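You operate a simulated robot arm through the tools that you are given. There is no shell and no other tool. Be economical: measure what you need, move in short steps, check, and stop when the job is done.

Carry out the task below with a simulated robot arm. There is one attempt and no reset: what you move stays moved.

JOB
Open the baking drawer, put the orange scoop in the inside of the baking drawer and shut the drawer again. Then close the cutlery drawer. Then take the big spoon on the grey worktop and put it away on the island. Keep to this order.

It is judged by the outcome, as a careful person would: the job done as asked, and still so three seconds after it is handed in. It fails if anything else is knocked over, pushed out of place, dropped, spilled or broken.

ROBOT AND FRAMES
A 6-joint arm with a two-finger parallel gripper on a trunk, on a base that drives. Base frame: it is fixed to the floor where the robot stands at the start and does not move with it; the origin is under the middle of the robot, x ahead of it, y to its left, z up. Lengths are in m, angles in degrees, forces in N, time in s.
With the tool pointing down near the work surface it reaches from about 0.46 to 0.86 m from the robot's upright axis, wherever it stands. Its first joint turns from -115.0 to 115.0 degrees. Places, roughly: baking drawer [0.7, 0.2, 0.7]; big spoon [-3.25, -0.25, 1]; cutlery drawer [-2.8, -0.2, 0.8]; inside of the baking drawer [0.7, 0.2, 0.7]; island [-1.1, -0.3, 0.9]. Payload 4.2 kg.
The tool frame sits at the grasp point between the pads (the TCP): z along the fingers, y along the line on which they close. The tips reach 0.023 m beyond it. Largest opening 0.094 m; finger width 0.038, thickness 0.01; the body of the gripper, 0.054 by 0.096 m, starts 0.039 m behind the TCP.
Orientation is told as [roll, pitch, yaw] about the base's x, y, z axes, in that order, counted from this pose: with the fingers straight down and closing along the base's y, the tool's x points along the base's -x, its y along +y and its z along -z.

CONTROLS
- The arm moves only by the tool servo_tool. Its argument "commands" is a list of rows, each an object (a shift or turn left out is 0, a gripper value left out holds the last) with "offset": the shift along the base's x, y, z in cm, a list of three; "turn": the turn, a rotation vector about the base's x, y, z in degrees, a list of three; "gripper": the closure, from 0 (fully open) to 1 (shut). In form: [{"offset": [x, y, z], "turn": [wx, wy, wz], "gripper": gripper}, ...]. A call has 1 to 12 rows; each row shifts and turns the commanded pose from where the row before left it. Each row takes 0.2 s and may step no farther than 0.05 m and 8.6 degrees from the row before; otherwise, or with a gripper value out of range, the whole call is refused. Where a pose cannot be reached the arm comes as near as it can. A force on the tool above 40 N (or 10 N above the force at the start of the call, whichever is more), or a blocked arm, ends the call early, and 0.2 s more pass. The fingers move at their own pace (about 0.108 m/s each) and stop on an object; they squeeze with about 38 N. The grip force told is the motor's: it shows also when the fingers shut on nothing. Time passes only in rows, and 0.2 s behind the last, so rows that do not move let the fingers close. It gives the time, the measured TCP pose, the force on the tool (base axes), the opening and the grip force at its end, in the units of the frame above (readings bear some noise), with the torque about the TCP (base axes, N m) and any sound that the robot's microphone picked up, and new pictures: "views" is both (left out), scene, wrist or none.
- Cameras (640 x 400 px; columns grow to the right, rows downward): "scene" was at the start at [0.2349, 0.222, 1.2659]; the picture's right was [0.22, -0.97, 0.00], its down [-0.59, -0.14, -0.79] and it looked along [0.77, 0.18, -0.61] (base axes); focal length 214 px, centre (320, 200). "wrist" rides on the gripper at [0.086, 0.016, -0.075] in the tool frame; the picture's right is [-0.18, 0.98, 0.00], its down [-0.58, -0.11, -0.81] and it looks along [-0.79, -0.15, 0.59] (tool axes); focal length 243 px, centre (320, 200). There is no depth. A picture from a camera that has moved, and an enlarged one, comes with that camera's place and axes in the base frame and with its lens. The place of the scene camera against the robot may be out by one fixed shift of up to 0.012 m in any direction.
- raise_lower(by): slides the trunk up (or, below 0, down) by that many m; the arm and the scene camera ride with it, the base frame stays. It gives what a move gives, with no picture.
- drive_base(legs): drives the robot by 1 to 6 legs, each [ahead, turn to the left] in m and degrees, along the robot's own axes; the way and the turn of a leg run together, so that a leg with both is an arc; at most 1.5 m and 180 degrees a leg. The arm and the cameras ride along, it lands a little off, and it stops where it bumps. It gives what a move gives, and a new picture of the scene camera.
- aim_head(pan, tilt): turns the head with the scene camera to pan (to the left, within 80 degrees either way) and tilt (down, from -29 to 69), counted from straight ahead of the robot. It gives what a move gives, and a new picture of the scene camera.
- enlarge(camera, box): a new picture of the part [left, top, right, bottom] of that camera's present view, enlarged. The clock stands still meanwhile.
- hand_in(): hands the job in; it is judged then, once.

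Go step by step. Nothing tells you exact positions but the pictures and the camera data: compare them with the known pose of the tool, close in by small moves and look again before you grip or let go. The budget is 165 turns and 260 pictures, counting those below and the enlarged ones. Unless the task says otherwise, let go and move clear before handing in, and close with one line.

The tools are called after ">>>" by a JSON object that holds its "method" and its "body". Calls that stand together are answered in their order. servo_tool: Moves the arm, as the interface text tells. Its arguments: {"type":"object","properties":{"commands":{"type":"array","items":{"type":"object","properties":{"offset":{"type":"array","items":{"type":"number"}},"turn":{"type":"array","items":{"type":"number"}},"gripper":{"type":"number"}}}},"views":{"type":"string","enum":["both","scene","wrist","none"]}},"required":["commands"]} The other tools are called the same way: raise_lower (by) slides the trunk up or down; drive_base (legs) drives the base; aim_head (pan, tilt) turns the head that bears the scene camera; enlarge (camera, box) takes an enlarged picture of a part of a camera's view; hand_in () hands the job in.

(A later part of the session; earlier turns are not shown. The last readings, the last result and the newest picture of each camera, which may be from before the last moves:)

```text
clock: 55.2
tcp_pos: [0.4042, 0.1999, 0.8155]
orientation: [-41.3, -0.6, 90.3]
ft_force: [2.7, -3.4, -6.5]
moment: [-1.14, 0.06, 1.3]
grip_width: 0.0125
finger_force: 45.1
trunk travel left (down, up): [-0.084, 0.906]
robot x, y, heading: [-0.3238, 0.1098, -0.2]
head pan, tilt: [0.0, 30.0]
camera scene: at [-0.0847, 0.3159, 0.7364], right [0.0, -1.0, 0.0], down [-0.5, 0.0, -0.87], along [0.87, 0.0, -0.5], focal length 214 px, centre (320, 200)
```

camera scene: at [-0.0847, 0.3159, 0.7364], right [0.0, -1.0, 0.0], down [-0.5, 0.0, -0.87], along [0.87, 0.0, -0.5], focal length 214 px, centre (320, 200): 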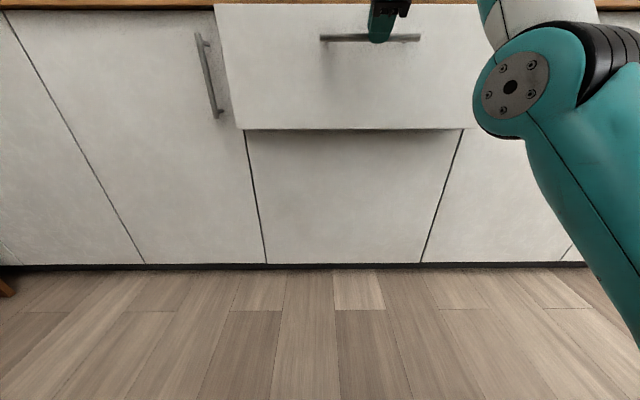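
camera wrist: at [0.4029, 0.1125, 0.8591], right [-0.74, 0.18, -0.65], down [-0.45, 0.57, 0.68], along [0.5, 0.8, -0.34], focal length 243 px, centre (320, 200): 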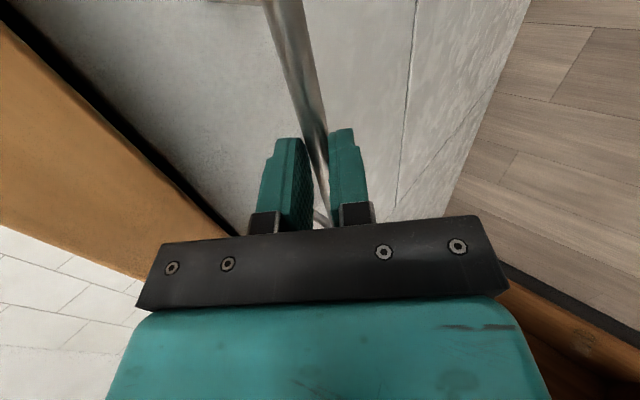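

The drawer is opening. I'll continue with the base, then with the arm.

>>> {"method": "drive_base", "body": {"legs": [[-0.055, 0]]}}

>>> {"method": "servo_tool", "body": {"commands": [{"offset": [-2.5, 0, 0]}, {"offset": [-2.5, 0, 0]}, {"offset": [-2.5, 0, 0]}, {"offset": [-2.5, 0, 0]}], "views": "both"}}

```text
clock: 56.1
tcp_pos: [0.351, 0.2007, 0.8148]
orientation: [-41.4, -0.6, 90.3]
ft_force: [1.4, 2.3, 0.8]
moment: [-2.17, -0.21, 0.45]
grip_width: 0.0126
finger_force: 45.0
trunk travel left (down, up): [-0.084, 0.906]
robot x, y, heading: [-0.3827, 0.1125, -0.2]
head pan, tilt: [0.0, 30.0]
camera scene: at [-0.1387, 0.3165, 0.7364], right [0.0, -1.0, 0.0], down [-0.5, 0.0, -0.87], along [0.87, 0.0, -0.5], focal length 214 px, centre (320, 200)
```

scene: 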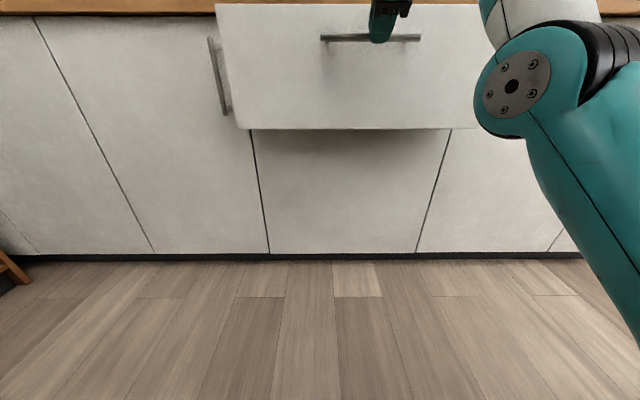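

```text
clock: 56.8
tcp_pos: [0.3005, 0.2006, 0.8161]
orientation: [-40.4, 0.2, 89.9]
ft_force: [-2.8, -5.2, -13.3]
moment: [-0.05, 0.23, 0.88]
grip_width: 0.0129
finger_force: 44.8
out of reach, approached as far as the arm can: row 2, 3
trunk travel left (down, up): [-0.084, 0.906]
robot x, y, heading: [-0.3826, 0.1184, -0.2]
head pan, tilt: [0.0, 30.0]
stopped in row 3: the force on the tool passed its limit at 48 N (the readings are from after the stop); the commanded pose is now the measured one
camera scene: at [-0.1384, 0.3161, 0.7363], right [0.0, -1.0, 0.0], down [-0.5, 0.0, -0.87], along [0.87, 0.0, -0.5], focal length 214 px, centre (320, 200)
camera wrist: at [0.2417, 0.1129, 0.8613], right [-0.75, 0.18, -0.64], down [-0.44, 0.58, 0.68], along [0.5, 0.79, -0.36], focal length 243 px, centre (320, 200)
```

scene: 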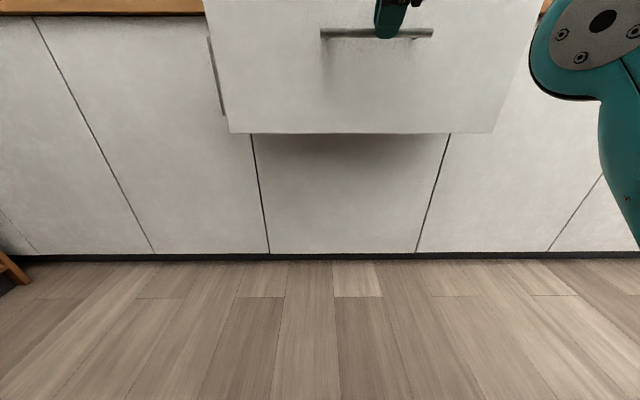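
wrist: 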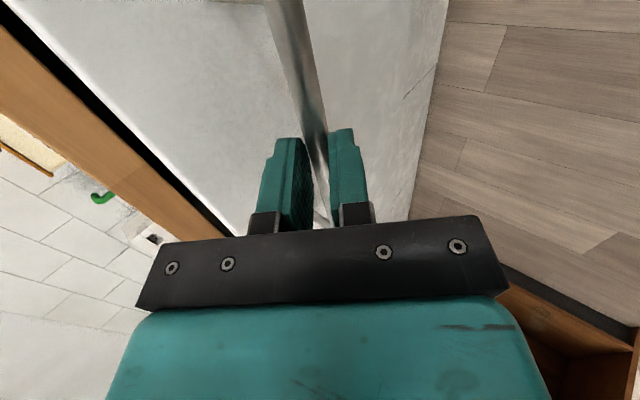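

The drawer is open 16 cm. Letting the tool pivot steeper about the bar should let the arm pull further.

>>> {"method": "servo_tool", "body": {"commands": [{"offset": [-0.5, 0, 0], "turn": [0, 4, 0]}, {"offset": [-1, 0, 0], "turn": [0, 4, 0]}, {"offset": [-2, 0, 0], "turn": [0, 3, 0]}, {"offset": [-2, 0, 0], "turn": [0, 3, 0]}, {"offset": [-2, 0, 0]}], "views": "scene"}}

```text
clock: 58.0
tcp_pos: [0.2226, 0.1992, 0.8202]
orientation: [-27.0, -0.1, 90.0]
ft_force: [1.7, -6.2, 34.8]
moment: [-1.55, -0.65, 0.61]
grip_width: 0.0124
finger_force: 44.7
trunk travel left (down, up): [-0.084, 0.906]
robot x, y, heading: [-0.3797, 0.1183, -0.1]
head pan, tilt: [0.0, 30.0]
camera scene: at [-0.1391, 0.316, 0.7372], right [0.0, -1.0, 0.0], down [-0.5, 0.0, -0.87], along [0.87, 0.0, -0.5], focal length 214 px, centre (320, 200)
```

scene: 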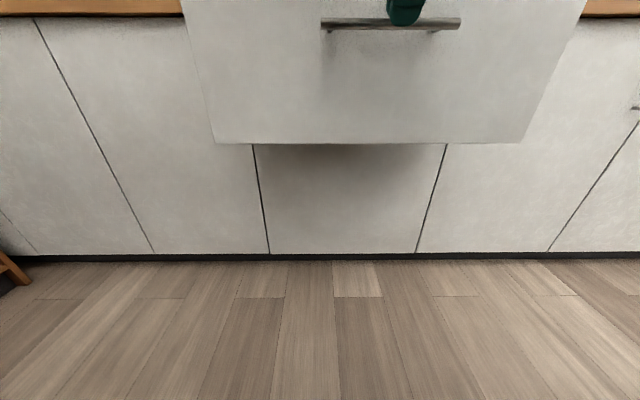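

It's open 24 cm. I'll release slightly, then raise straight up clear of the bar.

>>> {"method": "servo_tool", "body": {"commands": [{"gripper": 0.62}, {}], "views": "none"}}

>>> {"method": "raise_lower", "body": {"by": 0.04}}

>>> {"method": "raise_lower", "body": {"by": 0.38}}

>>> {"method": "aim_head", "body": {"pan": 10, "tilt": 40}}

```text
clock: 58.6
tcp_pos: [0.2258, 0.2019, 0.8172]
orientation: [-26.5, 0.0, 90.0]
ft_force: [-0.1, -0.6, 0.0]
moment: [0.01, -0.01, -0.01]
grip_width: 0.0357
finger_force: 0.0
trunk travel left (down, up): [-0.084, 0.906]
robot x, y, heading: [-0.38, 0.112, -0.1]
head pan, tilt: [0.0, 30.0]
```

```text
clock: 59.4
tcp_pos: [0.2266, 0.2008, 0.8577]
orientation: [-26.5, 0.0, 90.0]
ft_force: [-0.8, -1.1, -0.5]
moment: [0.01, 0.0, 0.0]
grip_width: 0.0356
finger_force: 0.1
trunk travel left (down, up): [-0.124, 0.866]
robot x, y, heading: [-0.383, 0.1173, 0.0]
head pan, tilt: [0.0, 30.0]
```

```text
clock: 63.1
tcp_pos: [0.2264, 0.1999, 1.2365]
orientation: [-26.7, 0.0, 89.9]
ft_force: [-0.2, -0.3, 0.0]
moment: [0.01, -0.01, -0.01]
grip_width: 0.0356
finger_force: 0.0
trunk travel left (down, up): [-0.504, 0.486]
robot x, y, heading: [-0.3767, 0.109, -0.3]
head pan, tilt: [0.0, 30.0]
```

```text
clock: 63.8
tcp_pos: [0.2258, 0.2013, 1.2373]
orientation: [-26.5, 0.1, 89.9]
ft_force: [0.5, -0.4, -0.1]
moment: [-0.01, -0.01, 0.0]
grip_width: 0.0357
finger_force: 0.0
trunk travel left (down, up): [-0.504, 0.486]
robot x, y, heading: [-0.3798, 0.1157, -0.2]
head pan, tilt: [10.0, 40.0]
camera scene: at [-0.1453, 0.3309, 1.1412], right [0.17, -0.99, 0.0], down [-0.63, -0.11, -0.77], along [0.76, 0.13, -0.64], focal length 214 px, centre (320, 200)
```

scene: 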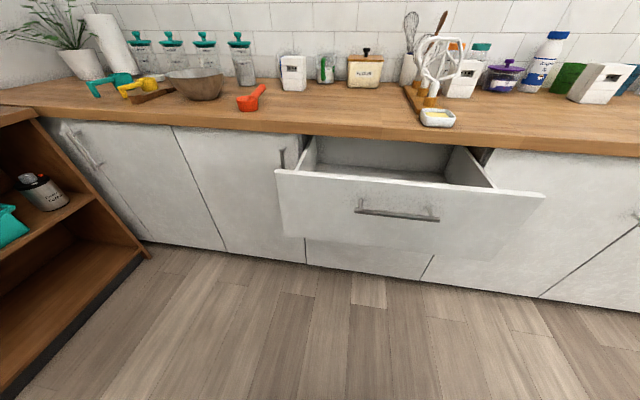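

The drawer is open and empty. I'll drive the robot to face the orange scoop further left.

>>> {"method": "drive_base", "body": {"legs": [[0.1, 0], [0, 90], [0.6, 0], [0, -90]]}}

```text
clock: 75.6
tcp_pos: [0.3159, 0.8104, 1.2372]
orientation: [-26.6, 0.1, 91.0]
ft_force: [0.0, 0.6, 0.4]
moment: [-0.01, 0.0, -0.02]
grip_width: 0.0357
finger_force: 0.0
trunk travel left (down, up): [-0.504, 0.486]
robot x, y, heading: [-0.2856, 0.7107, 0.8]
head pan, tilt: [10.0, 40.0]
camera scene: at [-0.0569, 0.9337, 1.1411], right [0.19, -0.98, 0.0], down [-0.63, -0.12, -0.77], along [0.75, 0.14, -0.64], focal length 214 px, centre (320, 200)
```

scene: 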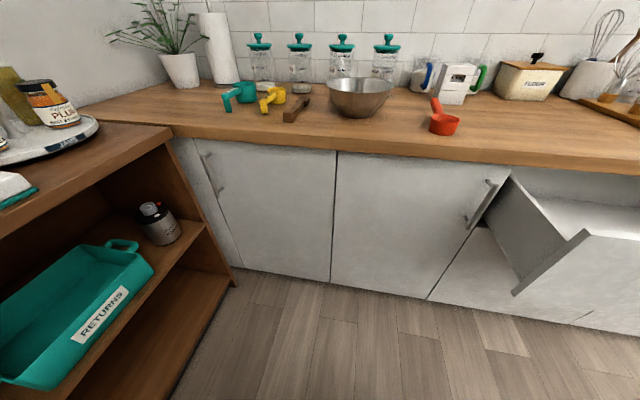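

I'm now in front of the scoop; its handle runs away from me along +x at about y 0.70. I'll turn the tool straight down with the fingers closing along y.

>>> {"method": "drive_base", "body": {"legs": [[0.15, -0.8]]}}

>>> {"method": "servo_tool", "body": {"commands": [{"turn": [0, 6.6, 0]}, {"turn": [0, 6.6, 0]}, {"turn": [0, 6.6, 0]}, {"turn": [0, 6.6, 0]}, {"turn": [0, 0, -8.2]}, {"turn": [0, 0, -8.2]}, {"turn": [0, 0, -8.2]}, {"turn": [0, 0, -8.2]}, {"turn": [0, 0, -8.2]}, {"turn": [0, 0, -8.2]}, {"turn": [0, 0, -8.2]}], "views": "none"}}

>>> {"method": "servo_tool", "body": {"commands": [{"turn": [0, 0, -8.2], "gripper": 0.3}, {"turn": [0, 0, -8.2]}, {"turn": [0, 0, -8.2]}, {"turn": [0, 0, -8.2]}, {"offset": [2, -2, -3]}, {"offset": [2, -2, -3]}, {"offset": [2, -2, -3]}], "views": "both"}}

```text
clock: 77.0
tcp_pos: [0.4686, 0.8042, 1.2362]
orientation: [-26.6, 0.1, 90.5]
ft_force: [0.8, 0.2, 0.1]
moment: [-0.02, 0.01, -0.06]
grip_width: 0.0358
finger_force: 0.2
trunk travel left (down, up): [-0.504, 0.486]
robot x, y, heading: [-0.1372, 0.7163, 0.3]
head pan, tilt: [10.0, 40.0]
camera scene: at [0.0974, 0.933, 1.1411], right [0.18, -0.98, 0.0], down [-0.63, -0.12, -0.77], along [0.75, 0.14, -0.64], focal length 214 px, centre (320, 200)
```

scene: 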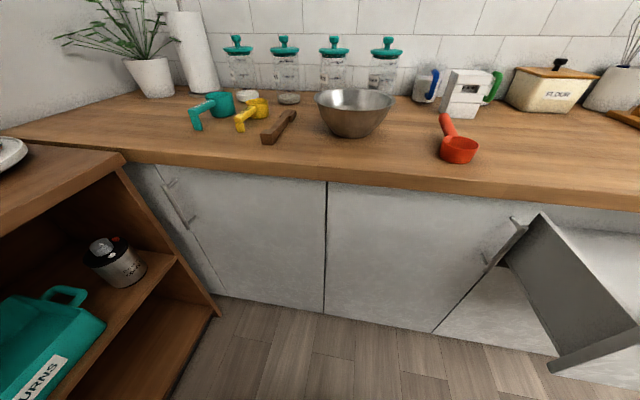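

```text
clock: 78.8
tcp_pos: [0.4631, 0.8016, 1.217]
orientation: [-0.5, -0.5, 60.2]
ft_force: [11.1, -4.9, -8.4]
moment: [1.15, 0.47, 1.17]
grip_width: 0.0359
finger_force: 0.1
out of reach, approached as far as the arm can: row 4
trunk travel left (down, up): [-0.504, 0.486]
robot x, y, heading: [-0.1371, 0.7137, 0.4]
head pan, tilt: [10.0, 40.0]
stopped in row 9: the force on the tool passed its limit at 100 N (the readings are from after the stop); the commanded pose is now the measured one
```

```text
clock: 79.1
tcp_pos: [0.4626, 0.8025, 1.2191]
orientation: [-0.6, -0.5, 60.2]
ft_force: [10.9, -6.1, -8.6]
moment: [1.17, 0.48, 1.18]
grip_width: 0.0658
finger_force: 0.0
trunk travel left (down, up): [-0.504, 0.486]
robot x, y, heading: [-0.1366, 0.7167, 0.5]
head pan, tilt: [10.0, 40.0]
stopped in row 1: the force on the tool passed its limit at 99 N (the readings are from after the stop); the commanded pose is now the measured one
camera scene: at [0.0974, 0.933, 1.1411], right [0.18, -0.98, 0.0], down [-0.63, -0.12, -0.77], along [0.75, 0.14, -0.64], focal length 214 px, centre (320, 200)
camera wrist: at [0.406, 0.7336, 1.2912], right [-0.76, 0.65, -0.01], down [0.37, 0.45, 0.81], along [0.53, 0.61, -0.58], focal length 243 px, centre (320, 200)
```

scene: 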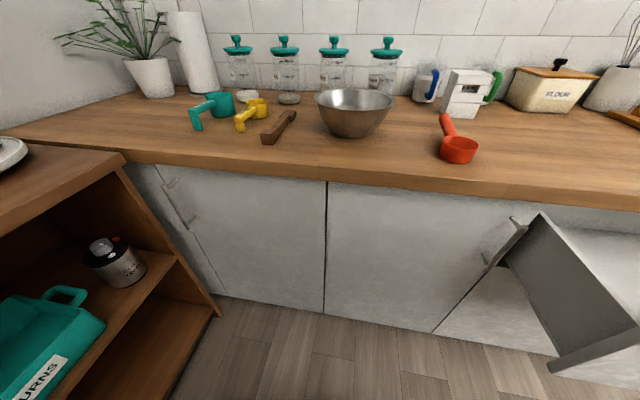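
wrist: 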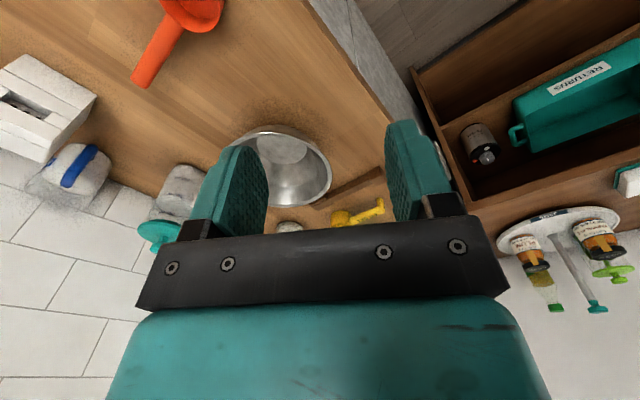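

The camera bracket is rubbing on the robot itself at this folded posture, so I'll extend the arm outward before spinning on.

>>> {"method": "servo_tool", "body": {"commands": [{"offset": [3, -1, 0]}, {"offset": [3, -2, 0]}, {"offset": [3, -2, 0]}, {"offset": [3, -2, 0]}], "views": "none"}}

>>> {"method": "servo_tool", "body": {"commands": [{"turn": [0, 0, -8]}, {"turn": [0, 0, -8]}, {"turn": [0, 0, -8]}, {"turn": [0, 0, -8]}, {"turn": [0, 0, -8]}, {"turn": [0, 0, -8]}, {"turn": [0, 0, -8]}], "views": "both"}}

```text
clock: 80.1
tcp_pos: [0.56, 0.7235, 1.182]
orientation: [-0.7, -0.4, 60.1]
ft_force: [-1.0, 0.4, 0.6]
moment: [0.02, 0.02, -0.01]
grip_width: 0.0657
finger_force: 0.1
out of reach, approached as far as the arm can: row 1, 2, 3, 4
trunk travel left (down, up): [-0.504, 0.486]
robot x, y, heading: [-0.1374, 0.7171, 0.0]
head pan, tilt: [10.0, 40.0]
```

```text
clock: 80.8
tcp_pos: [0.5606, 0.7237, 1.1807]
orientation: [-0.9, -0.4, 46.9]
ft_force: [9.9, -8.9, -9.7]
moment: [1.36, 0.16, 1.3]
grip_width: 0.0661
finger_force: 0.1
trunk travel left (down, up): [-0.504, 0.486]
robot x, y, heading: [-0.1364, 0.7168, 0.3]
head pan, tilt: [10.0, 40.0]
stopped in row 3: the force on the tool passed its limit at 108 N (the readings are from after the stop); the commanded pose is now the measured one
camera scene: at [0.0974, 0.933, 1.1411], right [0.18, -0.98, 0.0], down [-0.63, -0.12, -0.77], along [0.75, 0.14, -0.64], focal length 214 px, centre (320, 200)
camera wrist: at [0.4889, 0.6719, 1.2534], right [-0.59, 0.81, -0.01], down [0.46, 0.35, 0.81], along [0.66, 0.47, -0.58], focal length 243 px, centre (320, 200)
```

scene: 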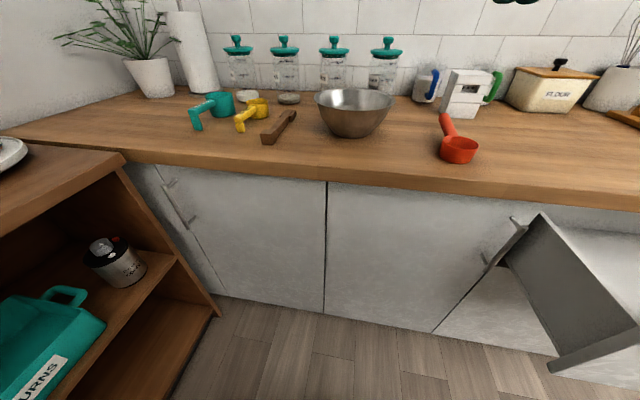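
wrist: 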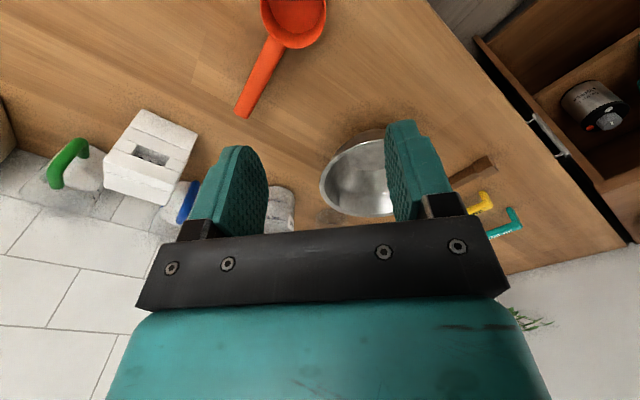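

Contact again at yaw 47°. I'll look at the arm itself to understand what is touching.

>>> {"method": "aim_head", "body": {"pan": -20, "tilt": -5}}

```text
clock: 81.9
tcp_pos: [0.5592, 0.7239, 1.1807]
orientation: [-0.8, -0.4, 46.9]
ft_force: [18.6, -21.6, -18.3]
moment: [3.01, 0.28, 2.78]
grip_width: 0.0657
finger_force: 0.1
trunk travel left (down, up): [-0.504, 0.486]
robot x, y, heading: [-0.1325, 0.7176, 0.3]
head pan, tilt: [-20.0, -5.0]
camera scene: at [0.0962, 0.8883, 1.2125], right [-0.34, -0.94, 0.0], down [0.08, -0.03, -1.0], along [0.94, -0.33, 0.09], focal length 214 px, centre (320, 200)
```

scene: 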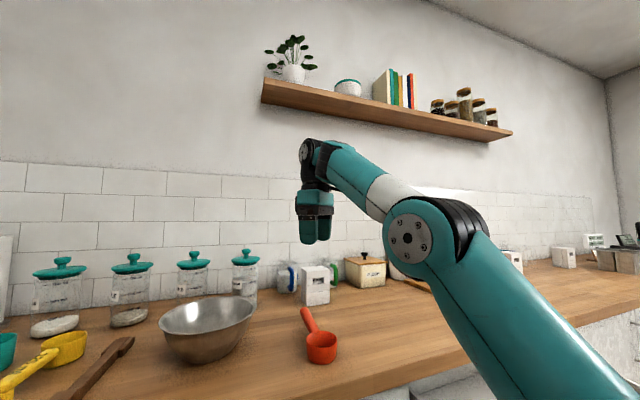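

The camera bracket sits under the steep forearm. Lowering the tool relative to the shoulder flattens the forearm, so I'll back off, lower, then continue the spin.

>>> {"method": "servo_tool", "body": {"commands": [{"turn": [0, 0, 6]}, {"offset": [2, 0, -3]}, {"offset": [2, 0, -3]}, {"offset": [2, 0, -3]}, {"turn": [0, 0, -7]}, {"turn": [0, 0, -7]}, {"turn": [0, 0, -7]}, {"turn": [0, 0, -7]}, {"turn": [0, 0, -7]}, {"turn": [0, 0, -7]}], "views": "wrist"}}

```text
clock: 84.1
tcp_pos: [0.6193, 0.724, 1.0918]
orientation: [-0.8, -0.3, 10.5]
ft_force: [0.6, 0.3, -0.3]
moment: [0.0, 0.0, -0.01]
grip_width: 0.066
finger_force: 0.0
trunk travel left (down, up): [-0.504, 0.486]
robot x, y, heading: [-0.1356, 0.7153, 0.4]
head pan, tilt: [-20.0, -5.0]
camera wrist: at [0.5321, 0.7245, 1.1636], right [0.0, 1.0, -0.01], down [0.58, 0.01, 0.81], along [0.81, -0.01, -0.58], focal length 243 px, centre (320, 200)
```

wrist: 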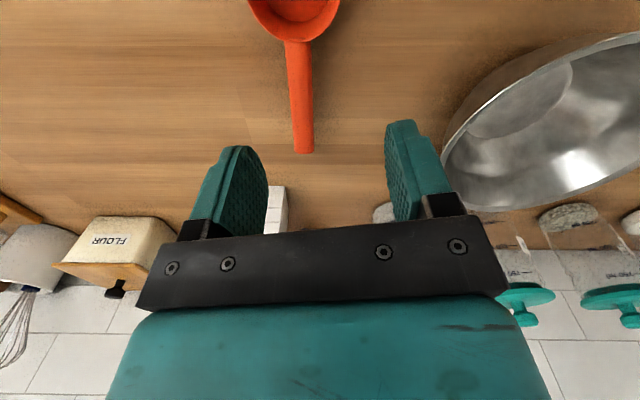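

The handle lies along x at y≈0.70, from x≈0.61 to 0.735, at z≈0.94. I'll straighten the yaw and come down above it.

>>> {"method": "servo_tool", "body": {"commands": [{"offset": [1.5, -1, -2], "turn": [0, 0, -5.3]}, {"offset": [2, -1, -2], "turn": [0, 0, -5.3]}, {"offset": [2, -0.4, -3]}, {"offset": [0, 0, -2]}], "views": "both"}}

```text
clock: 85.1
tcp_pos: [0.6742, 0.7022, 1.0006]
orientation: [-0.7, -0.4, -0.1]
ft_force: [0.0, -0.2, 0.5]
moment: [-0.01, -0.01, -0.01]
grip_width: 0.0659
finger_force: 0.0
trunk travel left (down, up): [-0.504, 0.486]
robot x, y, heading: [-0.133, 0.7145, 0.3]
head pan, tilt: [-20.0, -5.0]
camera scene: at [0.096, 0.8883, 1.2126], right [-0.34, -0.94, 0.0], down [0.08, -0.03, -1.0], along [0.94, -0.34, 0.09], focal length 214 px, centre (320, 200)
camera wrist: at [0.5885, 0.7183, 1.0724], right [0.18, 0.98, -0.01], down [0.58, -0.1, 0.81], along [0.8, -0.16, -0.58], focal length 243 px, centre (320, 200)
```

scene: 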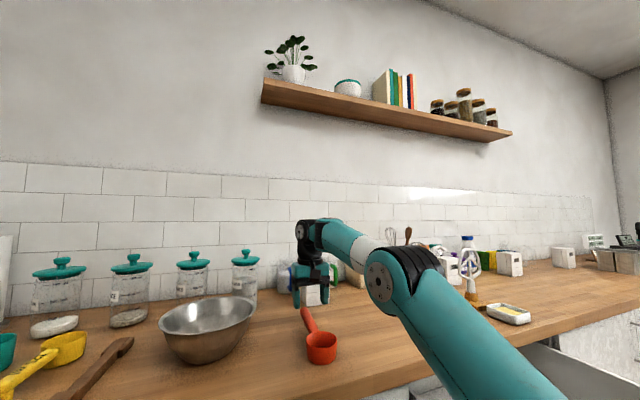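
wrist: 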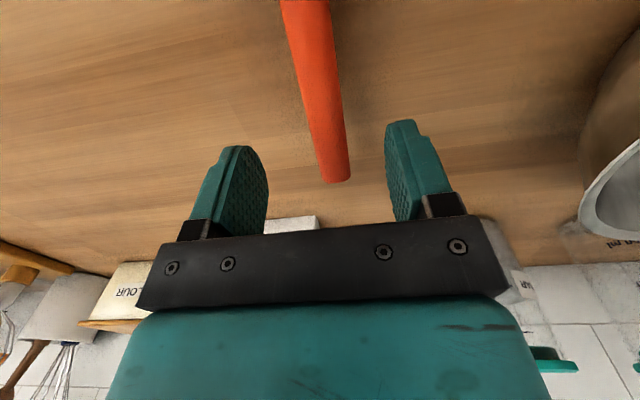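

Well aligned. I'll descend to the handle.

>>> {"method": "servo_tool", "body": {"commands": [{"offset": [0, 0, -2.5]}, {"offset": [0, 0, -2.5]}, {"offset": [0, 0, -1]}], "views": "wrist"}}

```text
clock: 85.9
tcp_pos: [0.6758, 0.7002, 0.9383]
orientation: [-0.8, -0.3, 0.1]
ft_force: [0.5, 0.4, 0.2]
moment: [-0.01, 0.02, -0.02]
grip_width: 0.0657
finger_force: 0.0
trunk travel left (down, up): [-0.504, 0.486]
robot x, y, heading: [-0.135, 0.7158, 0.6]
head pan, tilt: [-20.0, -5.0]
camera wrist: at [0.5895, 0.7164, 1.0122], right [0.18, 0.98, -0.01], down [0.58, -0.1, 0.81], along [0.8, -0.16, -0.58], focal length 243 px, centre (320, 200)
```

wrist: 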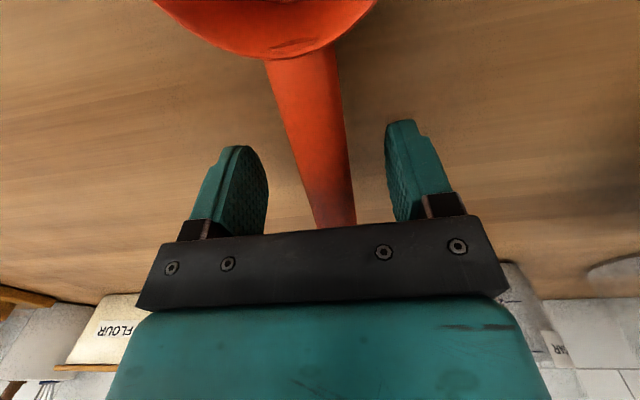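

The handle is between the fingers. Closing.

>>> {"method": "servo_tool", "body": {"commands": [{"gripper": 1.0}, {}, {}, {"offset": [0, 0, 2]}, {"offset": [0, 0, 3]}], "views": "both"}}

```text
clock: 87.1
tcp_pos: [0.6752, 0.6992, 0.9894]
orientation: [-0.8, -0.2, 0.1]
ft_force: [0.2, 0.0, -0.8]
moment: [0.0, -0.06, 0.01]
grip_width: 0.0224
finger_force: 37.7
trunk travel left (down, up): [-0.504, 0.486]
robot x, y, heading: [-0.1349, 0.7123, 0.2]
head pan, tilt: [-20.0, -5.0]
camera scene: at [0.0965, 0.8882, 1.2125], right [-0.34, -0.94, 0.0], down [0.08, -0.03, -1.0], along [0.94, -0.34, 0.09], focal length 214 px, centre (320, 200)
camera wrist: at [0.5894, 0.7155, 1.0623], right [0.18, 0.98, -0.01], down [0.58, -0.1, 0.81], along [0.8, -0.16, -0.59], focal length 243 px, centre (320, 200)
```

scene: 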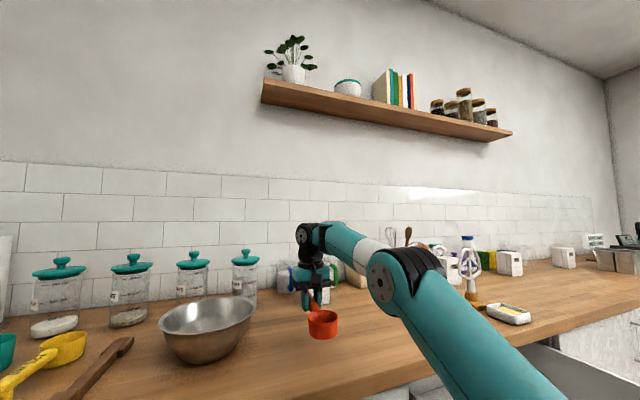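
wrist: 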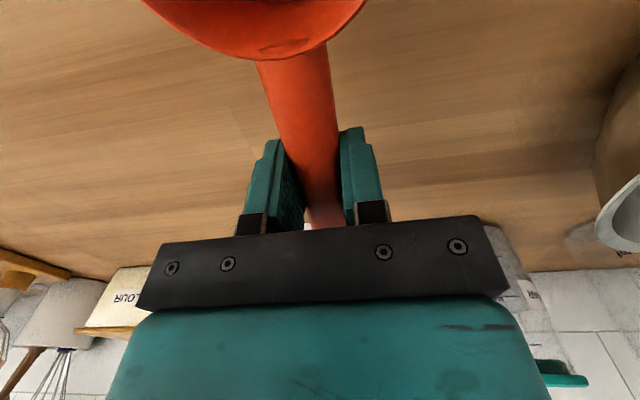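

Scoop held securely. I'll lift and swing it toward the open drawer, turning it so it lies along y.

>>> {"method": "servo_tool", "body": {"commands": [{"offset": [0, 0, 3]}, {"offset": [0, 0, 3]}, {"offset": [-2.2, -4, 0], "turn": [0, 0, -7.5]}, {"offset": [-2.2, -4, 0], "turn": [0, 0, -7.5]}, {"offset": [-2.2, -4, 0], "turn": [0, 0, -7.5]}, {"offset": [-2.2, -4, 0], "turn": [0, 0, -7.5]}, {"offset": [-2.2, -4, 0], "turn": [0, 0, -7.5]}, {"offset": [-2.2, -4, 0], "turn": [0, 0, -7.5]}], "views": "none"}}

>>> {"method": "aim_head", "body": {"pan": -45, "tilt": 30}}

```text
clock: 87.8
tcp_pos: [0.6791, 0.6825, 1.0448]
orientation: [-0.7, -1.2, -4.0]
ft_force: [1.5, 5.5, -2.9]
moment: [-0.47, -0.1, -0.48]
grip_width: 0.0223
finger_force: 38.3
out of reach, approached as far as the arm can: row 3
trunk travel left (down, up): [-0.504, 0.486]
robot x, y, heading: [-0.1351, 0.7159, 0.4]
head pan, tilt: [-20.0, -5.0]
stopped in row 3: the force on the tool passed its limit at 81 N (the readings are from after the stop); the commanded pose is now the measured one
```

```text
clock: 88.8
tcp_pos: [0.6795, 0.6814, 1.0463]
orientation: [-0.5, -1.2, -4.0]
ft_force: [3.3, 5.7, -5.9]
moment: [-0.6, -0.37, -0.64]
grip_width: 0.0223
finger_force: 38.5
trunk travel left (down, up): [-0.504, 0.486]
robot x, y, heading: [-0.1326, 0.7141, 0.1]
head pan, tilt: [-45.0, 30.0]
camera scene: at [0.0782, 0.8541, 1.1566], right [-0.7, -0.71, 0.0], down [-0.36, 0.35, -0.87], along [0.62, -0.61, -0.5], focal length 214 px, centre (320, 200)
```

scene: 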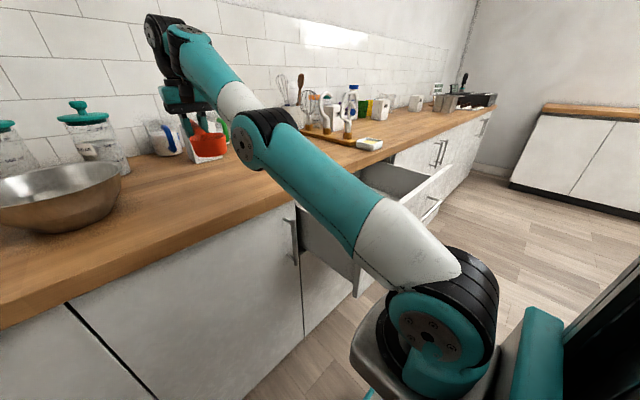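

The held scoop seems to touch the robot's own elbow when raised. I'll lower it a bit and swing by turning the base instead, keeping the arm posture.

>>> {"method": "servo_tool", "body": {"commands": [{"offset": [0, 1, -2.5], "turn": [0, 0, 4]}, {"offset": [0, 0.5, -1.5]}], "views": "wrist"}}

```text
clock: 89.1
tcp_pos: [0.6818, 0.6837, 1.0436]
orientation: [-0.2, -2.1, -4.0]
ft_force: [4.6, 9.7, -9.4]
moment: [-1.04, -0.41, -1.11]
grip_width: 0.0227
finger_force: 38.1
out of reach, approached as far as the arm can: row 1
trunk travel left (down, up): [-0.504, 0.486]
robot x, y, heading: [-0.1375, 0.7148, 0.2]
head pan, tilt: [-45.0, 30.0]
stopped in row 1: the force on the tool passed its limit at 77 N (the readings are from after the stop); the commanded pose is now the measured one
camera wrist: at [0.5953, 0.705, 1.1142], right [0.25, 0.97, 0.0], down [0.54, -0.14, 0.83], along [0.8, -0.21, -0.56], focal length 243 px, centre (320, 200)
```

wrist: 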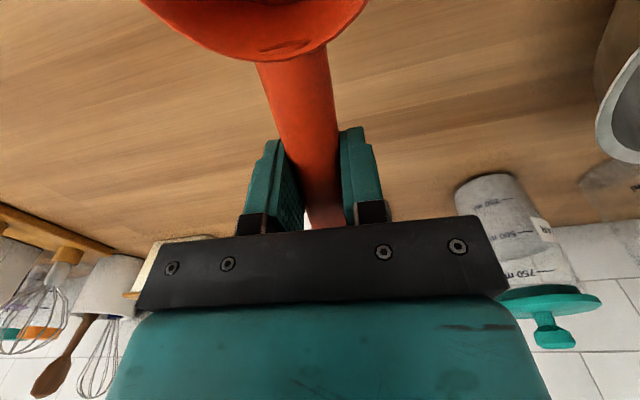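

>>> {"method": "servo_tool", "body": {"commands": [{"offset": [0, 0, -1]}, {"offset": [0, 0, -2]}, {"offset": [0, 0, -2]}], "views": "none"}}

```text
clock: 89.9
tcp_pos: [0.6816, 0.6823, 0.9913]
orientation: [-0.3, -2.1, -3.9]
ft_force: [-0.3, 0.3, -0.9]
moment: [-0.01, -0.08, 0.0]
grip_width: 0.0225
finger_force: 38.3
out of reach, approached as far as the arm can: row 1
trunk travel left (down, up): [-0.504, 0.486]
robot x, y, heading: [-0.1371, 0.7163, 0.3]
head pan, tilt: [-45.0, 30.0]
```

Free again. I'll raise with the trunk and swing the base right by 42°.

>>> {"method": "raise_lower", "body": {"by": 0.08}}

>>> {"method": "drive_base", "body": {"legs": [[0, -42]]}}

>>> {"method": "servo_tool", "body": {"commands": [{}], "views": "both"}}

```text
clock: 91.1
tcp_pos: [0.6823, 0.6832, 1.0713]
orientation: [-0.3, -1.9, -4.1]
ft_force: [0.4, 0.3, -0.5]
moment: [0.0, -0.09, -0.01]
grip_width: 0.0225
finger_force: 37.9
trunk travel left (down, up): [-0.584, 0.406]
robot x, y, heading: [-0.1308, 0.7116, 0.3]
head pan, tilt: [-45.0, 30.0]
```

```text
clock: 93.4
tcp_pos: [0.4575, 0.1528, 1.0715]
orientation: [-0.3, -2.0, -45.0]
ft_force: [0.3, -0.5, -0.8]
moment: [-0.05, -0.06, -0.04]
grip_width: 0.0227
finger_force: 38.2
trunk travel left (down, up): [-0.584, 0.406]
robot x, y, heading: [-0.1362, 0.7123, -40.8]
head pan, tilt: [-45.0, 30.0]
camera scene: at [0.1119, 0.6796, 1.2365], right [-1.0, -0.07, 0.0], down [-0.04, 0.5, -0.87], along [0.06, -0.86, -0.5], focal length 214 px, centre (320, 200)
```

scene: 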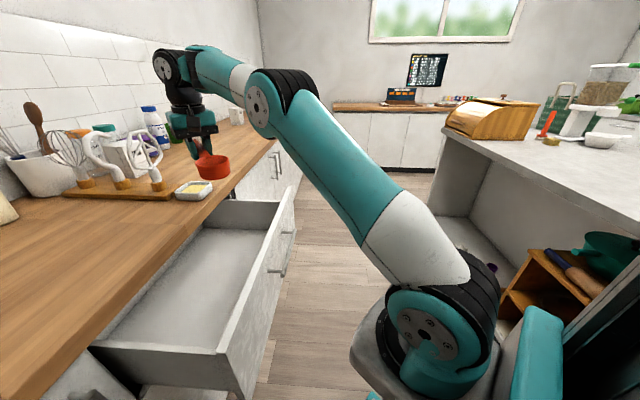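

```text
clock: 93.8
tcp_pos: [0.4581, 0.1532, 1.0722]
orientation: [-0.3, -1.9, -45.0]
ft_force: [-0.1, -0.2, -0.5]
moment: [-0.04, -0.05, 0.01]
grip_width: 0.0222
finger_force: 38.5
trunk travel left (down, up): [-0.584, 0.406]
robot x, y, heading: [-0.1349, 0.7125, -40.8]
head pan, tilt: [-45.0, 30.0]
camera scene: at [0.112, 0.6796, 1.2365], right [-1.0, -0.07, 0.0], down [-0.04, 0.5, -0.87], along [0.06, -0.86, -0.5], focal length 214 px, centre (320, 200)
camera wrist: at [0.409, 0.2266, 1.1428], right [0.83, 0.56, 0.0], down [0.32, -0.47, 0.83], along [0.47, -0.68, -0.56], focal length 243 px, centre (320, 200)
```

scene: 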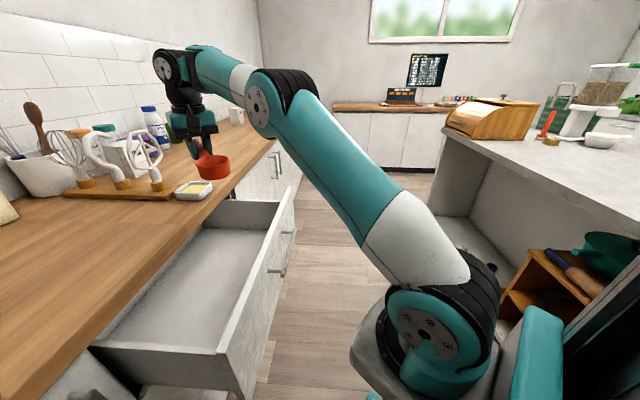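
wrist: 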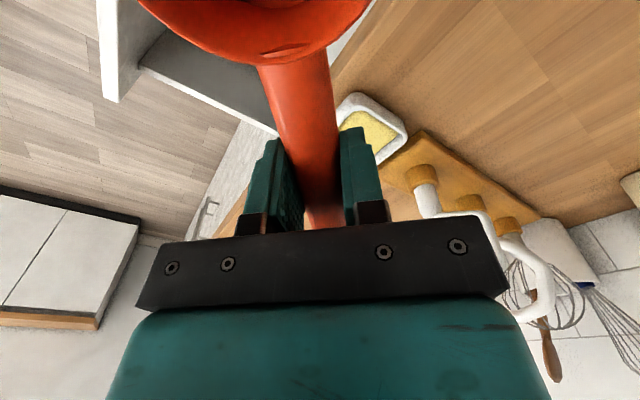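

Now the open drawer is right under the tool area. I'll reverse 8 cm to centre over the opening, then rotate the scoop parallel to the drawer front.

>>> {"method": "drive_base", "body": {"legs": [[-0.08, 0]]}}

>>> {"method": "servo_tool", "body": {"commands": [{"turn": [0, 0, -7]}, {"turn": [0, 0, -7]}, {"turn": [0, 0, -7]}, {"turn": [0, 0, -7]}, {"turn": [0, 0, -7]}], "views": "both"}}

```text
clock: 94.8
tcp_pos: [0.3982, 0.2047, 1.0718]
orientation: [-0.3, -1.9, -45.0]
ft_force: [-0.6, -0.4, -1.2]
moment: [-0.06, -0.05, 0.0]
grip_width: 0.0223
finger_force: 37.2
trunk travel left (down, up): [-0.584, 0.406]
robot x, y, heading: [-0.1971, 0.7691, -40.8]
head pan, tilt: [-45.0, 30.0]
camera scene: at [0.0513, 0.7316, 1.2365], right [-1.0, -0.07, 0.0], down [-0.04, 0.5, -0.87], along [0.06, -0.86, -0.5], focal length 214 px, centre (320, 200)
```

scene: 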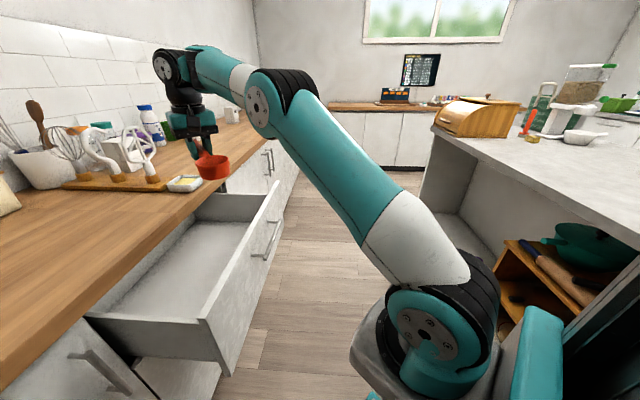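

```text
clock: 96.0
tcp_pos: [0.3971, 0.2048, 1.0728]
orientation: [-0.3, -2.0, -80.3]
ft_force: [-0.2, 0.2, -1.0]
moment: [-0.06, -0.02, 0.0]
grip_width: 0.0221
finger_force: 38.3
trunk travel left (down, up): [-0.584, 0.406]
robot x, y, heading: [-0.1953, 0.7682, -40.8]
head pan, tilt: [-45.0, 30.0]
camera scene: at [0.0514, 0.7316, 1.2365], right [-1.0, -0.07, 0.0], down [-0.04, 0.5, -0.87], along [0.06, -0.86, -0.5], focal length 214 px, centre (320, 200)
camera wrist: at [0.4001, 0.2945, 1.1432], right [1.0, -0.02, 0.0], down [-0.01, -0.56, 0.83], along [-0.01, -0.83, -0.56], focal length 243 px, centre (320, 200)
```

scene: 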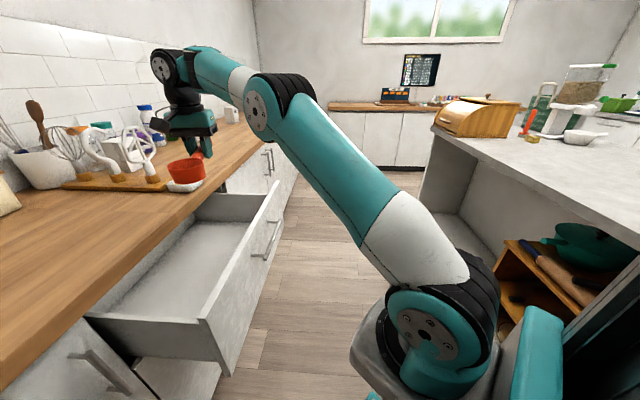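
wrist: 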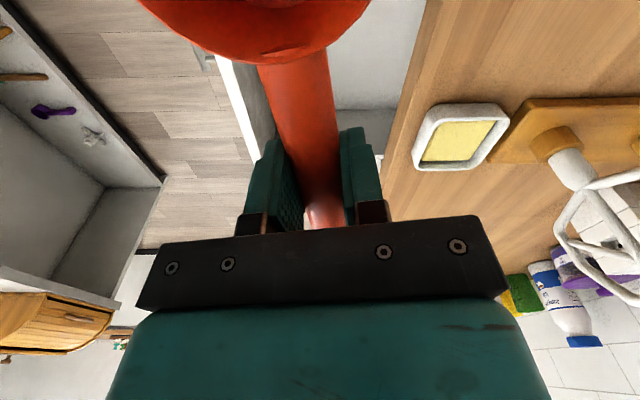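

The scoop fits the opening. To keep the forearm clear of the drawer front, I'll lower with the arm rather than the trunk.

>>> {"method": "servo_tool", "body": {"commands": [{"offset": [0.2, 0, -3]}, {"offset": [0.2, 0, -3]}, {"offset": [0.2, 0, -3]}, {"offset": [0.2, 0, -3]}, {"offset": [0, 0, -3]}, {"offset": [0, 0, -3]}], "views": "both"}}

```text
clock: 97.5
tcp_pos: [0.4069, 0.2043, 0.8925]
orientation: [-0.3, -1.9, -80.2]
ft_force: [-0.4, 0.1, 0.6]
moment: [-0.08, -0.02, -0.02]
grip_width: 0.0222
finger_force: 38.0
trunk travel left (down, up): [-0.584, 0.406]
robot x, y, heading: [-0.1954, 0.7692, -41.1]
head pan, tilt: [-45.0, 30.0]
camera scene: at [0.0512, 0.7318, 1.2366], right [-1.0, -0.07, 0.0], down [-0.04, 0.5, -0.87], along [0.06, -0.86, -0.5], focal length 214 px, centre (320, 200)
camera wrist: at [0.4105, 0.2937, 0.9626], right [1.0, -0.01, 0.0], down [-0.01, -0.56, 0.83], along [-0.01, -0.83, -0.56], focal length 243 px, centre (320, 200)
```

scene: 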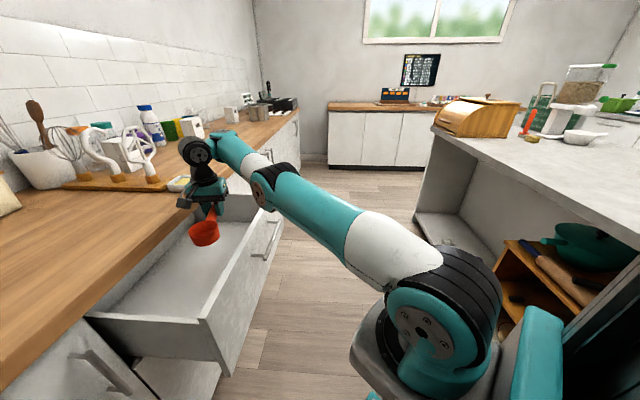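
wrist: 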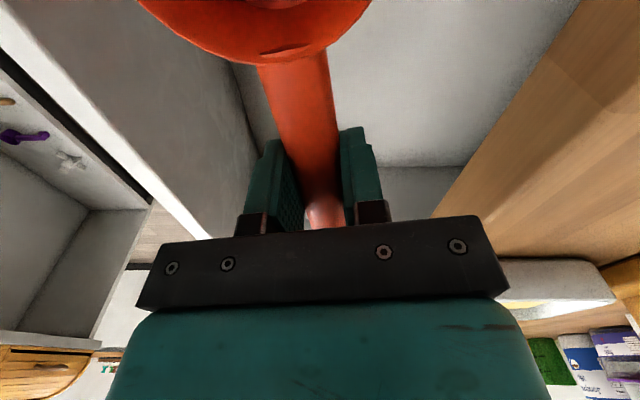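

Forearm is still level and a bit low. I'll raise slightly, retract the arm and drive closer, so the elbow rides higher when I lower into the drawer.

>>> {"method": "raise_lower", "body": {"by": 0.1}}

>>> {"method": "servo_tool", "body": {"commands": [{"offset": [-2.3, 2, 0]}, {"offset": [-2.3, 2, 0]}, {"offset": [-2.3, 2, 0]}, {"offset": [-2.3, 2, 0]}, {"offset": [-2.3, 2, 0]}], "views": "scene"}}

```text
clock: 98.8
tcp_pos: [0.4079, 0.2045, 0.9922]
orientation: [-0.5, -1.8, -80.1]
ft_force: [0.4, -0.3, -1.3]
moment: [-0.05, -0.04, 0.01]
grip_width: 0.0224
finger_force: 38.0
trunk travel left (down, up): [-0.684, 0.306]
robot x, y, heading: [-0.1979, 0.7674, -41.0]
head pan, tilt: [-45.0, 30.0]
```

```text
clock: 100.0
tcp_pos: [0.408, 0.2042, 0.9915]
orientation: [-0.4, -1.9, -80.1]
ft_force: [0.0, 0.7, -1.3]
moment: [-0.08, -0.01, 0.0]
grip_width: 0.0222
finger_force: 38.5
out of reach, approached as far as the arm can: row 1, 2, 3, 4, 5
trunk travel left (down, up): [-0.684, 0.306]
robot x, y, heading: [-0.1967, 0.7682, -41.0]
head pan, tilt: [-45.0, 30.0]
camera scene: at [0.0514, 0.7316, 1.3365], right [-1.0, -0.07, 0.0], down [-0.04, 0.5, -0.87], along [0.06, -0.86, -0.5], focal length 214 px, centre (320, 200)
```

scene: 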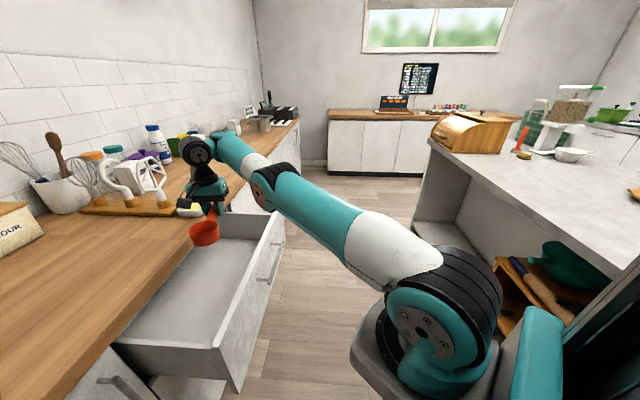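

At this posture the wrist bend is at its limit. The drawer floor is at about z 0.67, so a small 8° back-tilt plus the trunk should give enough clearance over the drawer front. I'll tilt, then lower by trunk in steps.

>>> {"method": "servo_tool", "body": {"commands": [{"offset": [-0.3, 0, 0], "turn": [2.8, 2.9, 0]}, {"offset": [-0.3, 0, 0], "turn": [2.8, 2.9, 0]}], "views": "none"}}

>>> {"method": "raise_lower", "body": {"by": -0.2}}

>>> {"method": "servo_tool", "body": {"commands": [{}], "views": "both"}}

```text
clock: 100.6
tcp_pos: [0.4018, 0.2036, 0.9911]
orientation: [-5.2, 4.8, -80.2]
ft_force: [-0.8, -1.3, -1.6]
moment: [-0.05, -0.01, -0.03]
grip_width: 0.0223
finger_force: 37.5
trunk travel left (down, up): [-0.684, 0.306]
robot x, y, heading: [-0.1944, 0.7695, -41.0]
head pan, tilt: [-45.0, 30.0]
```

```text
clock: 102.8
tcp_pos: [0.4033, 0.2051, 0.791]
orientation: [-5.1, 4.6, -80.3]
ft_force: [0.8, 0.5, -0.5]
moment: [-0.01, -0.02, -0.03]
grip_width: 0.0223
finger_force: 38.2
trunk travel left (down, up): [-0.484, 0.506]
robot x, y, heading: [-0.1975, 0.7641, -41.1]
head pan, tilt: [-45.0, 30.0]
```

```text
clock: 103.2
tcp_pos: [0.4014, 0.2047, 0.792]
orientation: [-5.0, 4.6, -80.2]
ft_force: [0.8, 0.6, -2.0]
moment: [-0.07, -0.01, 0.01]
grip_width: 0.0222
finger_force: 37.9
trunk travel left (down, up): [-0.484, 0.506]
robot x, y, heading: [-0.1955, 0.7695, -41.1]
head pan, tilt: [-45.0, 30.0]
camera scene: at [0.0514, 0.7316, 1.1365], right [-1.0, -0.07, 0.0], down [-0.04, 0.5, -0.87], along [0.06, -0.86, -0.5], focal length 214 px, centre (320, 200)
camera wrist: at [0.4122, 0.2861, 0.8698], right [0.99, -0.01, -0.1], down [0.07, -0.64, 0.76], along [-0.07, -0.77, -0.64], focal length 243 px, centre (320, 200)
```

scene: 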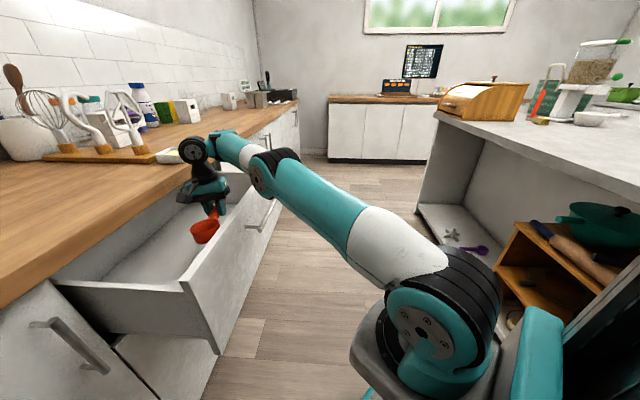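
wrist: 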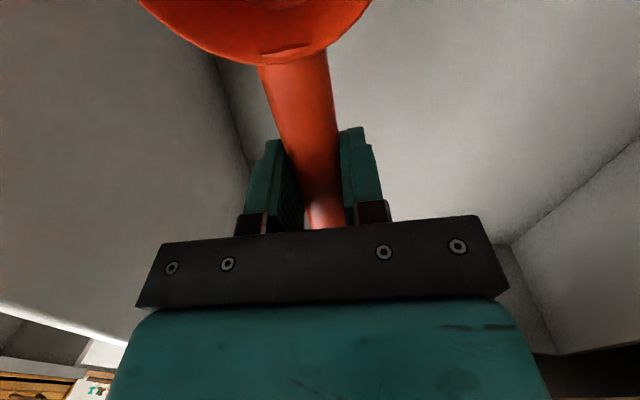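

There's good clearance. Lowering further toward the drawer floor.

>>> {"method": "raise_lower", "body": {"by": -0.045}}

>>> {"method": "raise_lower", "body": {"by": -0.015}}

>>> {"method": "servo_tool", "body": {"commands": [{}], "views": "both"}}

```text
clock: 104.0
tcp_pos: [0.402, 0.2055, 0.7473]
orientation: [-5.1, 4.5, -80.2]
ft_force: [-0.6, 0.7, -0.9]
moment: [-0.05, -0.01, -0.01]
grip_width: 0.0224
finger_force: 37.9
trunk travel left (down, up): [-0.439, 0.551]
robot x, y, heading: [-0.1943, 0.7665, -41.0]
head pan, tilt: [-45.0, 30.0]
```

```text
clock: 104.7
tcp_pos: [0.4028, 0.2034, 0.7313]
orientation: [-5.1, 4.6, -80.2]
ft_force: [0.6, -0.3, -0.7]
moment: [-0.04, 0.0, 0.02]
grip_width: 0.022
finger_force: 38.1
trunk travel left (down, up): [-0.424, 0.566]
robot x, y, heading: [-0.1954, 0.7657, -41.0]
head pan, tilt: [-45.0, 30.0]
```

```text
clock: 105.0
tcp_pos: [0.4021, 0.204, 0.7313]
orientation: [-5.1, 4.5, -80.3]
ft_force: [0.1, 0.5, 0.2]
moment: [-0.06, -0.03, -0.02]
grip_width: 0.0221
finger_force: 38.2
trunk travel left (down, up): [-0.424, 0.566]
robot x, y, heading: [-0.1966, 0.7687, -41.3]
head pan, tilt: [-45.0, 30.0]
camera scene: at [0.0514, 0.7316, 1.0765], right [-1.0, -0.07, 0.0], down [-0.04, 0.5, -0.87], along [0.06, -0.86, -0.5], focal length 214 px, centre (320, 200)
camera wrist: at [0.4122, 0.2862, 0.8098], right [0.99, -0.01, -0.1], down [0.07, -0.64, 0.76], along [-0.07, -0.77, -0.64], focal length 243 px, centre (320, 200)
```

scene: 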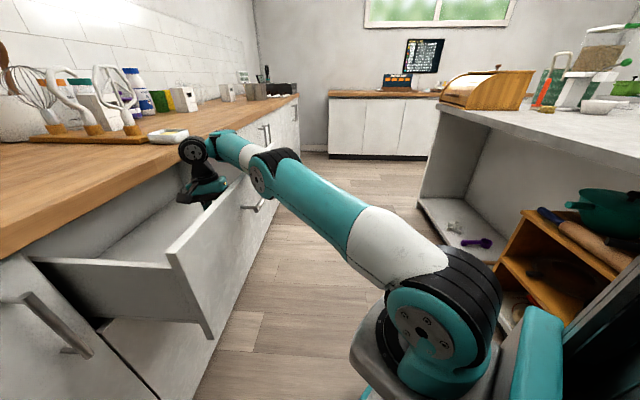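
wrist: 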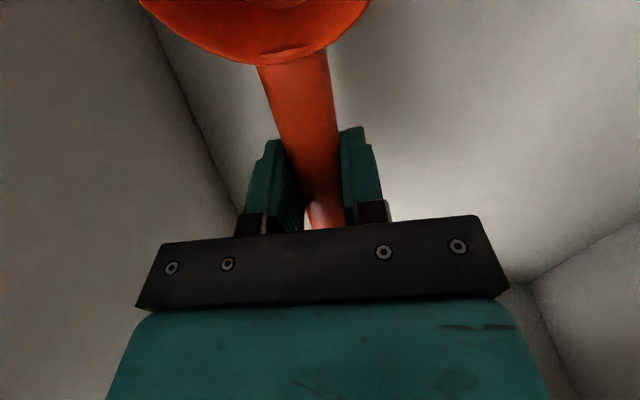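

No contact yet; the floor is estimated at about 0.66. I'll lower a little more in small steps.

>>> {"method": "raise_lower", "body": {"by": -0.015}}

>>> {"method": "raise_lower", "body": {"by": -0.01}}

>>> {"method": "raise_lower", "body": {"by": -0.008}}

```text
clock: 105.7
tcp_pos: [0.4017, 0.2041, 0.7179]
orientation: [-5.0, 4.5, -80.2]
ft_force: [1.0, 0.1, -0.3]
moment: [-0.03, 0.02, 0.01]
grip_width: 0.0223
finger_force: 38.5
trunk travel left (down, up): [-0.409, 0.581]
robot x, y, heading: [-0.1968, 0.7666, -40.8]
head pan, tilt: [-45.0, 30.0]
```

```text
clock: 106.3
tcp_pos: [0.4018, 0.2008, 0.7207]
orientation: [-4.2, 3.6, -80.4]
ft_force: [0.1, -0.2, -0.7]
moment: [-0.09, 0.0, -0.01]
grip_width: 0.022
finger_force: 37.8
trunk travel left (down, up): [-0.399, 0.591]
robot x, y, heading: [-0.1952, 0.7679, -41.1]
head pan, tilt: [-45.0, 30.0]
```

```text
clock: 106.8
tcp_pos: [0.4014, 0.2003, 0.7226]
orientation: [-3.5, 2.7, -80.3]
ft_force: [0.1, -0.1, -1.6]
moment: [-0.08, -0.04, 0.0]
grip_width: 0.0226
finger_force: 38.1
trunk travel left (down, up): [-0.391, 0.599]
robot x, y, heading: [-0.2006, 0.7696, -41.1]
head pan, tilt: [-45.0, 30.0]
```

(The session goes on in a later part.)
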